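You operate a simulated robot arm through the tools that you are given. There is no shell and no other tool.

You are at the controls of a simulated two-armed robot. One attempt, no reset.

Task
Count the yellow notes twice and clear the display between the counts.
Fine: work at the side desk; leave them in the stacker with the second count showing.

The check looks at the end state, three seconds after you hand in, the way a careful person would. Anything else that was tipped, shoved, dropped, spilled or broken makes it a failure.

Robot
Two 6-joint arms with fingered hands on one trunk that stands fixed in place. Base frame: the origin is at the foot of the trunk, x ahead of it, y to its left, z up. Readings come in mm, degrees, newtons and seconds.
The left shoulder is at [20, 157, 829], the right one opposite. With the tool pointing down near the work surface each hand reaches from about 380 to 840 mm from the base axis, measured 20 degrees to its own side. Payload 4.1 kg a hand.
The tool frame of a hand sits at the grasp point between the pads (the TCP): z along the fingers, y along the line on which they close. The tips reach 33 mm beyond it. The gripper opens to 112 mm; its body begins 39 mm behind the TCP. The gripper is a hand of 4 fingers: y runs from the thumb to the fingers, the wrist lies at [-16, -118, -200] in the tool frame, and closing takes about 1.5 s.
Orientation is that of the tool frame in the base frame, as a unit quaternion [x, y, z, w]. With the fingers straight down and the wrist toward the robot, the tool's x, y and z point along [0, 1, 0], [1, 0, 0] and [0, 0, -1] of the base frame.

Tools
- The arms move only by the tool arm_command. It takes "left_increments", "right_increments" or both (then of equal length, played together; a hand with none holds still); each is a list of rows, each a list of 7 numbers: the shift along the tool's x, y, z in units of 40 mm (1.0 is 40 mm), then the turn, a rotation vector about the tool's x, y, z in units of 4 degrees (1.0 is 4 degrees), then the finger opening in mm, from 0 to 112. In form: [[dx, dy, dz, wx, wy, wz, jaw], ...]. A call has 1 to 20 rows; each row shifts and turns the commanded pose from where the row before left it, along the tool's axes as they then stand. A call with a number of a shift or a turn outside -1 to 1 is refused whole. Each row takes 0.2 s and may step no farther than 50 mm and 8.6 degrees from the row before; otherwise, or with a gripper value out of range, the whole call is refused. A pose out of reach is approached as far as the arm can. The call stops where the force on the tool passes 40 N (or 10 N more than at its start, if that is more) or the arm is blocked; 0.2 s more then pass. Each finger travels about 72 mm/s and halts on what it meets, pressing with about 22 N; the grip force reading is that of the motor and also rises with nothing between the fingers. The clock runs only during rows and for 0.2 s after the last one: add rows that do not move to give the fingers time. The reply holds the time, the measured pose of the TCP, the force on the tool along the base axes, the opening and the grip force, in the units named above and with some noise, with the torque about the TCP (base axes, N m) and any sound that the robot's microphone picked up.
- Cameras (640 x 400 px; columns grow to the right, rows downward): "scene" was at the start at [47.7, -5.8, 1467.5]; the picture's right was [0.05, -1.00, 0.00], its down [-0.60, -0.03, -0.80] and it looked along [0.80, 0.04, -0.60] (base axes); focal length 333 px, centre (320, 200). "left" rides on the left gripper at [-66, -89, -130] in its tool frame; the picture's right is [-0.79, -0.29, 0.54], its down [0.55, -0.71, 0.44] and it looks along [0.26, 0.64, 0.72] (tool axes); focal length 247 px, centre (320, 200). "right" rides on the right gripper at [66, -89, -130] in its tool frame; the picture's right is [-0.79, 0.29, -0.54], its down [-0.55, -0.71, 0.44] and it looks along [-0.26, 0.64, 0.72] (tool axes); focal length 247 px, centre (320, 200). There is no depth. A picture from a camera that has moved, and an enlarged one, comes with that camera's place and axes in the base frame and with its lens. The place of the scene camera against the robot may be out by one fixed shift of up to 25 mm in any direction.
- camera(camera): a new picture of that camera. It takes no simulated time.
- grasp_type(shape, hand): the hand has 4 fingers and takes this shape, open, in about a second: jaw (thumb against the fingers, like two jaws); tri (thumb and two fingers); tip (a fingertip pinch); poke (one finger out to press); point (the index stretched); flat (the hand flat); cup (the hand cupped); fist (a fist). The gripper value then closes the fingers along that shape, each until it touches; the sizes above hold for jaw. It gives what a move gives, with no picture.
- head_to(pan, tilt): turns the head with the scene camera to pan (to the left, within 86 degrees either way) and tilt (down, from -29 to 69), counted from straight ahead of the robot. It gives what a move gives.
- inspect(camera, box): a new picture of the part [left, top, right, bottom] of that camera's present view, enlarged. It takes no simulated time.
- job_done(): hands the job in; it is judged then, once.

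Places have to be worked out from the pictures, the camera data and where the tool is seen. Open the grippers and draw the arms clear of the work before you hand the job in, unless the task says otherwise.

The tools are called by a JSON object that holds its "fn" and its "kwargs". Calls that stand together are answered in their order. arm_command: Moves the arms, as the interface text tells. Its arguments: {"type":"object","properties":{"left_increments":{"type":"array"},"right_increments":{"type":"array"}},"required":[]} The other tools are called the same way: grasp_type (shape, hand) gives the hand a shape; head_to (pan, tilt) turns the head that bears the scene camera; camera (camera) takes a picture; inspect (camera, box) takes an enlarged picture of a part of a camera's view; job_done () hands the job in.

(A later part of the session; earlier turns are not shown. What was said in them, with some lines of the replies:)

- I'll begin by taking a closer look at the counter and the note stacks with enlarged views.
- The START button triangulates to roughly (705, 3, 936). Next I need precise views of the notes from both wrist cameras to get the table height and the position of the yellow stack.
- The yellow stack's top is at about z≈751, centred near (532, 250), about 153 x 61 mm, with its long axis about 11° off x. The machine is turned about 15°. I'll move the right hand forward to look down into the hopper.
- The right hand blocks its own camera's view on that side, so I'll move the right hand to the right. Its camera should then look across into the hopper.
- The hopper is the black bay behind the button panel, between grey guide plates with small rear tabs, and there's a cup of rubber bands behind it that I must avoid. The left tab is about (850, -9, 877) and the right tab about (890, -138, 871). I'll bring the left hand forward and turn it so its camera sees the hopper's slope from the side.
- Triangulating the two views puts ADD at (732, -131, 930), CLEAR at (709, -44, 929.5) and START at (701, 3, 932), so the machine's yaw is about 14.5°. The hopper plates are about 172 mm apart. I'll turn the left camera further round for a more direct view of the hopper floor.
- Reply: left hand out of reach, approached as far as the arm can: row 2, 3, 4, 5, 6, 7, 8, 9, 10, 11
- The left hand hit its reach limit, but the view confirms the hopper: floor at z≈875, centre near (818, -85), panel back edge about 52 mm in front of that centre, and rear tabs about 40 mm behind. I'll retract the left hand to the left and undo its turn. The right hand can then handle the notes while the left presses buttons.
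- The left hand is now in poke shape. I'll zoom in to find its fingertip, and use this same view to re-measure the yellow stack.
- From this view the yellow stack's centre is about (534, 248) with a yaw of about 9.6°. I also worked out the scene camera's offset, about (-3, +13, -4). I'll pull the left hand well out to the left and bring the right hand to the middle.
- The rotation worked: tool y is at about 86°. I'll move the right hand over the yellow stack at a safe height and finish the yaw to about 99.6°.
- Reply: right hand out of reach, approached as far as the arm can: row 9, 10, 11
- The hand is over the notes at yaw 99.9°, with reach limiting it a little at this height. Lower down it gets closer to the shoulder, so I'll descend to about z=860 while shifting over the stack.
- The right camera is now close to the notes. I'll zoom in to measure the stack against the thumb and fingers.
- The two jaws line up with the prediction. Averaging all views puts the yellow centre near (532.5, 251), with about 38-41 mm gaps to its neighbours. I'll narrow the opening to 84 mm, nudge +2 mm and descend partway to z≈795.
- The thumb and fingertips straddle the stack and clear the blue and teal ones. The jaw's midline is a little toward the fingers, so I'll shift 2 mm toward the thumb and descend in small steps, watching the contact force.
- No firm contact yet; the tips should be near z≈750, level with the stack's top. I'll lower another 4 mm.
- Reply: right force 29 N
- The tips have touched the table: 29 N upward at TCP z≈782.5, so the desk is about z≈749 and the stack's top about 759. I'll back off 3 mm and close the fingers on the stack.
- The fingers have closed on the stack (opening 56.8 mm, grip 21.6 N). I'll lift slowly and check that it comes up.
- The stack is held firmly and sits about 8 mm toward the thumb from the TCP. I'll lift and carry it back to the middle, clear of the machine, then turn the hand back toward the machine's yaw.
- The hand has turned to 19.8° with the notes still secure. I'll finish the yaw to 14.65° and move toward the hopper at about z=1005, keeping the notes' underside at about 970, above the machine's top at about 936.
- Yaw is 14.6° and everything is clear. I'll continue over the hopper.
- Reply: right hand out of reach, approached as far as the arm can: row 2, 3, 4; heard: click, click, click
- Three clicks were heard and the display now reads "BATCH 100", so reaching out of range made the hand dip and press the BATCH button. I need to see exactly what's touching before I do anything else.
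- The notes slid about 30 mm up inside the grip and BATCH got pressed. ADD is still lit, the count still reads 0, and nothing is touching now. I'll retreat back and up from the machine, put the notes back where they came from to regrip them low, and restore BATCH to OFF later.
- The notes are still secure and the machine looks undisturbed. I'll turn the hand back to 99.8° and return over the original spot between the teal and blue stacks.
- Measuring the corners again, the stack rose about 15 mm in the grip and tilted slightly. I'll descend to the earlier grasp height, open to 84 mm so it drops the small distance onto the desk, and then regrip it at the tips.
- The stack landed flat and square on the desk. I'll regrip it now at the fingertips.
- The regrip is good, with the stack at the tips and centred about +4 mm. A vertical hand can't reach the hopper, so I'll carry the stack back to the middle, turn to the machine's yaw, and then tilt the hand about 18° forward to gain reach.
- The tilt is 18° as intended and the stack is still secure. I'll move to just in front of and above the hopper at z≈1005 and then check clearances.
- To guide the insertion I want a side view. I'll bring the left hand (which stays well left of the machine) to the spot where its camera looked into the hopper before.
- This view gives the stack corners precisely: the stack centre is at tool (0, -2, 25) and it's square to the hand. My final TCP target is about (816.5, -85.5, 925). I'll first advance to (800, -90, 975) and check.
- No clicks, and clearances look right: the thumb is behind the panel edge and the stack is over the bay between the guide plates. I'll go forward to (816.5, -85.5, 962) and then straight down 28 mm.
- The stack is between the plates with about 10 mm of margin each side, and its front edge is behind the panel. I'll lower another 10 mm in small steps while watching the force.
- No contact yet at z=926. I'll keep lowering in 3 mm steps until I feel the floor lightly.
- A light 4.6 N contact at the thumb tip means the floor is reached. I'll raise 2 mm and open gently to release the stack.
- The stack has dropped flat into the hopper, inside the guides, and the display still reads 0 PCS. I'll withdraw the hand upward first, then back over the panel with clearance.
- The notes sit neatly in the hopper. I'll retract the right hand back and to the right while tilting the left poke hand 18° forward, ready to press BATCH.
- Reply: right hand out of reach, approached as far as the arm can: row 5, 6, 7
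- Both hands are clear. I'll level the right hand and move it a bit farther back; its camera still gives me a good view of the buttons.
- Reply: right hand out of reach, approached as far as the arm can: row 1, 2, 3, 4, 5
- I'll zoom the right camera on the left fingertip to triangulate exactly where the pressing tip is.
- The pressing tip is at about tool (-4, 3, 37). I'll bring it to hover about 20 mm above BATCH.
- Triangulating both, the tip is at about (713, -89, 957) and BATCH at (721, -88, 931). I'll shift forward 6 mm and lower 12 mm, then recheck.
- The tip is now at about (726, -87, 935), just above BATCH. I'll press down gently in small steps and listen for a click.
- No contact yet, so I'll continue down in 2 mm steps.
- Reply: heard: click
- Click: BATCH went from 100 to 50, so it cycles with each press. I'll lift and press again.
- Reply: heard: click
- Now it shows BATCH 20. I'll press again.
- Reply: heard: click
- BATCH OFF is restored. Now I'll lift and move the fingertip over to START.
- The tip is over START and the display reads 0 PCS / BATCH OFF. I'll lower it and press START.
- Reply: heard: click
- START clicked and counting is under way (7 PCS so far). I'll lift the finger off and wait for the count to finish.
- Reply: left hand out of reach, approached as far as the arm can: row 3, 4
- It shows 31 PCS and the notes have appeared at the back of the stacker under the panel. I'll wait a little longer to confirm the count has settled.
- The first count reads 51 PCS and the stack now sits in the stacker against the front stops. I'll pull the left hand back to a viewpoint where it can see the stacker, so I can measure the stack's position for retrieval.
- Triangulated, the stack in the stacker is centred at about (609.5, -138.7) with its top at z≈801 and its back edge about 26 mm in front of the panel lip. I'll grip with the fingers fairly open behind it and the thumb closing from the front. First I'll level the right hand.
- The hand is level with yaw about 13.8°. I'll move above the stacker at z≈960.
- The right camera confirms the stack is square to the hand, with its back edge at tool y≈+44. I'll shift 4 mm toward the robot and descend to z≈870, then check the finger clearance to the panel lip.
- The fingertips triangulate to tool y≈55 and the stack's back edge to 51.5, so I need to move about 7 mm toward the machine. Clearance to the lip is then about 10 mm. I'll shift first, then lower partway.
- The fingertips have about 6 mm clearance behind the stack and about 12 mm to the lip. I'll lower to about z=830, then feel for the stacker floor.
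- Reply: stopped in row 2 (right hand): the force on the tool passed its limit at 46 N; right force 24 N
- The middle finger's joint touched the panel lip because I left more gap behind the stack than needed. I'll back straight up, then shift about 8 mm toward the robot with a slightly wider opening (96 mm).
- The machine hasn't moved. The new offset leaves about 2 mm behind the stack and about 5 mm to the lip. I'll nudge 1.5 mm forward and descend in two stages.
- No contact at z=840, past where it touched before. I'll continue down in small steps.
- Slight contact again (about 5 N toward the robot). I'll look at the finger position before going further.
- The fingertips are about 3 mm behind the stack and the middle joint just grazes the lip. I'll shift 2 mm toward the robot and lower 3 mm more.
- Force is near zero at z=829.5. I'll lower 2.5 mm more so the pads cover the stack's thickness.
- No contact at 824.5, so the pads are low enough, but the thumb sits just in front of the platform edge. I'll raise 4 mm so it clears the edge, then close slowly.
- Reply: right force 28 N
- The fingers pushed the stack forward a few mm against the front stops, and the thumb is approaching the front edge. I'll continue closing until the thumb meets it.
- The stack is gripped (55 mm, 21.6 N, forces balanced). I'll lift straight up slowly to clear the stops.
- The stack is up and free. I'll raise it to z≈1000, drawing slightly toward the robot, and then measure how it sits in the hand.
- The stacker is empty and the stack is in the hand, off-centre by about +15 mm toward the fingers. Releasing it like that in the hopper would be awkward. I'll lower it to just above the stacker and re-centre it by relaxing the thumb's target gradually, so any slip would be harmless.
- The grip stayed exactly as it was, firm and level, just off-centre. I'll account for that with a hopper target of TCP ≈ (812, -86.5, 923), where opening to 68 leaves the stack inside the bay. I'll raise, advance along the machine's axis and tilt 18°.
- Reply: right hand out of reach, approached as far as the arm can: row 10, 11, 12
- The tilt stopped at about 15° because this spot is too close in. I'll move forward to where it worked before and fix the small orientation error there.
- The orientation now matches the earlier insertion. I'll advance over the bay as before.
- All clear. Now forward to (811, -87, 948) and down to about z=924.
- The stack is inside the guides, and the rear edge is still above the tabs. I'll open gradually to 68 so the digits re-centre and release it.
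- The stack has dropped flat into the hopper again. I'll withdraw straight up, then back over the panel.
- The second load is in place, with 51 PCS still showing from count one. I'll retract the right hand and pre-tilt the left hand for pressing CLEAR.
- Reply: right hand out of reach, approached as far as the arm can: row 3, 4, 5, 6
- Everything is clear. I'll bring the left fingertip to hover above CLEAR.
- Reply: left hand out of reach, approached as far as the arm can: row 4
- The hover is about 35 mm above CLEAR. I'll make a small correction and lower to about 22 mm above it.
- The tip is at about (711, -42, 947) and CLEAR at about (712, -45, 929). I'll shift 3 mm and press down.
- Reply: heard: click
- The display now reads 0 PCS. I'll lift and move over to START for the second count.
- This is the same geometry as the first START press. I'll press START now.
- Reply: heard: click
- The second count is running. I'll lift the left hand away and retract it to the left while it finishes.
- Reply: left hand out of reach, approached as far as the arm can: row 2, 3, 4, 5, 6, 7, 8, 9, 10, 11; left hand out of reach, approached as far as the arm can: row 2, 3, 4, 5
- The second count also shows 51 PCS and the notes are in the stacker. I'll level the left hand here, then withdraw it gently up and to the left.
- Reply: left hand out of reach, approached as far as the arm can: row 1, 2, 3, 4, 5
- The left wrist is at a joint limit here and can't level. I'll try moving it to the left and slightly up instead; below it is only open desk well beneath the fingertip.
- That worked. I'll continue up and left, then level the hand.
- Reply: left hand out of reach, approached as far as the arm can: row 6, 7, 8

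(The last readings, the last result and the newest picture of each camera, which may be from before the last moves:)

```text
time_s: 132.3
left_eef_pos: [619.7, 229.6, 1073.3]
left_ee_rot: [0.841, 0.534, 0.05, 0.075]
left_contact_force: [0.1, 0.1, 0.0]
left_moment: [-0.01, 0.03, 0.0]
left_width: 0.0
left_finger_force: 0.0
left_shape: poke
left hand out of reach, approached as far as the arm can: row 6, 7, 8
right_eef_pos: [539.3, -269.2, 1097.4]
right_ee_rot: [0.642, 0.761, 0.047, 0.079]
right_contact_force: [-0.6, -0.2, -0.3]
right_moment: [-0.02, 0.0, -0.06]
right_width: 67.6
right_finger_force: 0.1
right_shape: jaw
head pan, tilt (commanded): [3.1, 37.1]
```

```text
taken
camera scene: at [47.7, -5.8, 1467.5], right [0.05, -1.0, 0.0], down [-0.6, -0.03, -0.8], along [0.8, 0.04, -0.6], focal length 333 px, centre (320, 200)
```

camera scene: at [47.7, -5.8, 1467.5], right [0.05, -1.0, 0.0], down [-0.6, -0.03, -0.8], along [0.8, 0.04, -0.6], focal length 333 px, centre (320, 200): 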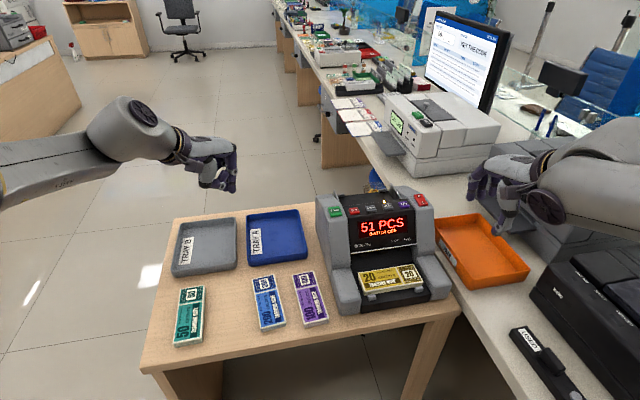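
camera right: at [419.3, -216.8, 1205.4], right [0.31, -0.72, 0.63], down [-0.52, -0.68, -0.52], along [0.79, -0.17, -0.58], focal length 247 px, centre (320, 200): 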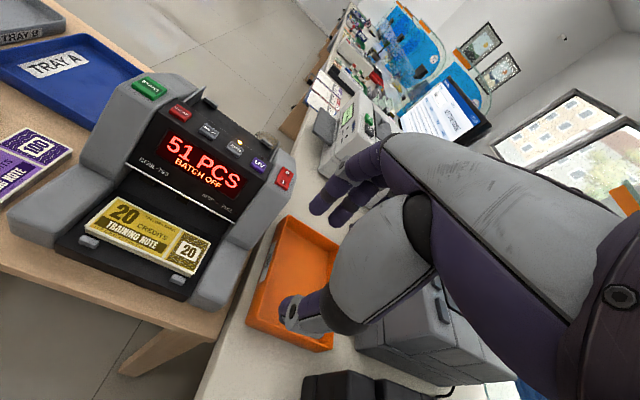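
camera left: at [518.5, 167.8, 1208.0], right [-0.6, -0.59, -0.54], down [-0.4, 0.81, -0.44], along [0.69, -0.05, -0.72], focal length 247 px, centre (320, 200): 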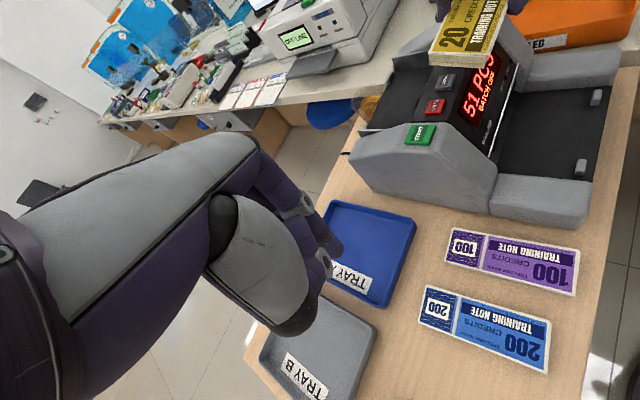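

Both arms are clear of the work now. I'll draw the left hand farther back and left, and raise the right hand a bit while opening it fully.

{"fn": "arm_command", "kwargs": {"left_increments": [[0.19, -0.73, -0.344, 0, 0, 0, 0], [0.19, -0.73, -0.344, 0, 0, 0, 0], [0.19, -0.73, -0.344, 0, 0, 0, 0], [0.19, -0.73, -0.344, 0, 0, 0, 0], [0.19, -0.73, -0.344, 0, 0, 0, 0], [0.19, -0.73, -0.344, 0, 0, 0, 0]], "right_increments": [[0.29, -0.33, -0.71, 0, 0, 0, 80], [0.29, -0.33, -0.71, 0, 0, 0, 95], [0, 0, 0, 0, 0, 0, 112], [0, 0, 0, 0, 0, 0, 112], [0, 0, 0, 0, 0, 0, 112], [0, 0, 0, 0, 0, 0, 112]]}}

{"fn": "grasp_type", "kwargs": {"shape": "jaw", "hand": "left"}}

{"fn": "camera", "kwargs": {"camera": "scene"}}

{"fn": "inspect", "kwargs": {"camera": "scene", "box": [310, 160, 470, 320]}}

{"fn": "inspect", "kwargs": {"camera": "right", "box": [0, 60, 320, 340]}}

```text
time_s: 133.7
left_eef_pos: [471.4, 349.9, 1126.3]
left_ee_rot: [0.841, 0.533, 0.05, 0.075]
left_contact_force: [0.8, -0.8, -0.4]
left_moment: [-0.03, -0.01, 0.01]
left_width: 0.0
left_finger_force: 0.0
left_shape: poke
right_eef_pos: [501.4, -251.7, 1146.8]
right_ee_rot: [0.642, 0.761, 0.045, 0.078]
right_contact_force: [-0.2, 0.4, 0.6]
right_moment: [-0.02, 0.02, -0.02]
right_width: 111.5
right_finger_force: 0.0
right_shape: jaw
head pan, tilt (commanded): [3.1, 37.1]
```

```text
time_s: 134.6
left_eef_pos: [470.6, 349.3, 1126.5]
left_ee_rot: [0.841, 0.534, 0.05, 0.074]
left_contact_force: [-0.6, 0.3, -0.4]
left_moment: [-0.02, 0.01, 0.04]
left_width: 112.1
left_finger_force: 0.1
left_shape: jaw
right_eef_pos: [501.2, -251.6, 1147.6]
right_ee_rot: [0.643, 0.761, 0.046, 0.078]
right_contact_force: [0.0, 0.0, 0.0]
right_moment: [0.01, -0.02, -0.01]
right_width: 111.9
right_finger_force: 0.0
right_shape: jaw
head pan, tilt (commanded): [3.1, 37.1]
```

```text
taken
camera scene: at [47.7, -5.8, 1467.5], right [0.05, -1.0, 0.0], down [-0.6, -0.03, -0.8], along [0.8, 0.04, -0.6], focal length 333 px, centre (320, 200)
```

scene: 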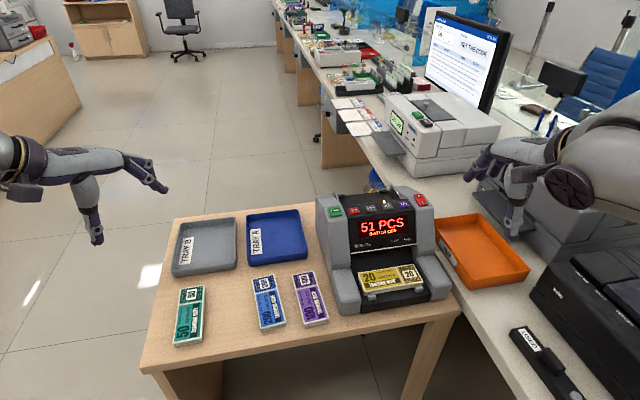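

```text
2.50 times, centred on (390, 240) of scene
camera zoom: at [47.7, -5.8, 1467.5], right [0.05, -1.0, 0.0], down [-0.6, -0.03, -0.8], along [0.8, 0.04, -0.6], focal length 834 px, centre (145, 100)
```

zoom: 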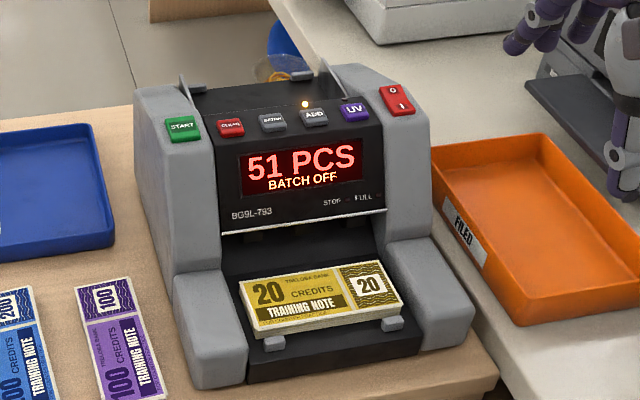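

```text
1.43 times, centred on (160, 200) of right
camera zoom: at [380.6, -198.5, 1256.1], right [0.31, -0.72, 0.63], down [-0.52, -0.68, -0.52], along [0.79, -0.17, -0.58], focal length 353 px, centre (549, 200)
```

zoom: 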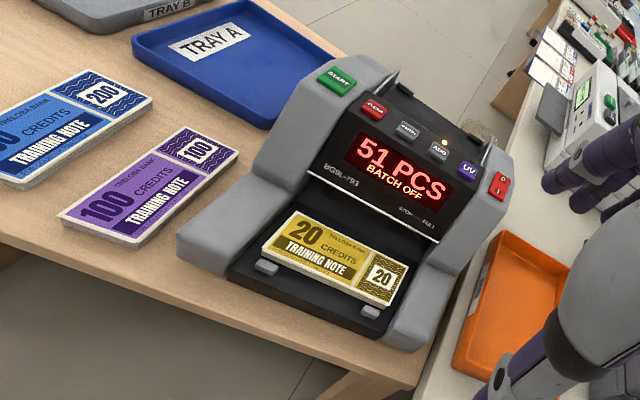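

Both counts read 51 PCS, with the display cleared in between. The yellow notes are in the stacker with the second count showing, BATCH is back to OFF and ADD is lit as at the start. The other stacks and trays are in place, and both open hands are clear, so I'm handing in.

{"fn": "job_done", "kwargs": {}}

```text
The job is handed in.
```

The yellow notes were counted twice, with 51 PCS both times. I pressed CLEAR between the counts and the display went to 0. They are in the stacker on the side desk with the second count, 51 PCS, showing.

A few things happened along the way:

- **BATCH pressed by accident:** On my first try at loading the hopper, the right hand dipped and pressed BATCH, which changed it from OFF to 100. I set it back to OFF before either count. Three clicks were heard during that dip, so other buttons may have been touched too. ADD is still lit as it was at the start, and no count was running at the time.
- **Notes set back down:** After that dip I put the yellow stack back in its place on the desk and picked it up again.
- **Finger touched the machine:** While I was taking the notes out of the stacker, a finger pressed against the lip of the display panel until the move stopped at about 46 N. I compared the views before and after, and the machine had not moved.

At hand-in the teal, blue and purple stacks and the trays were in place. Both hands were open and clear of the desk.
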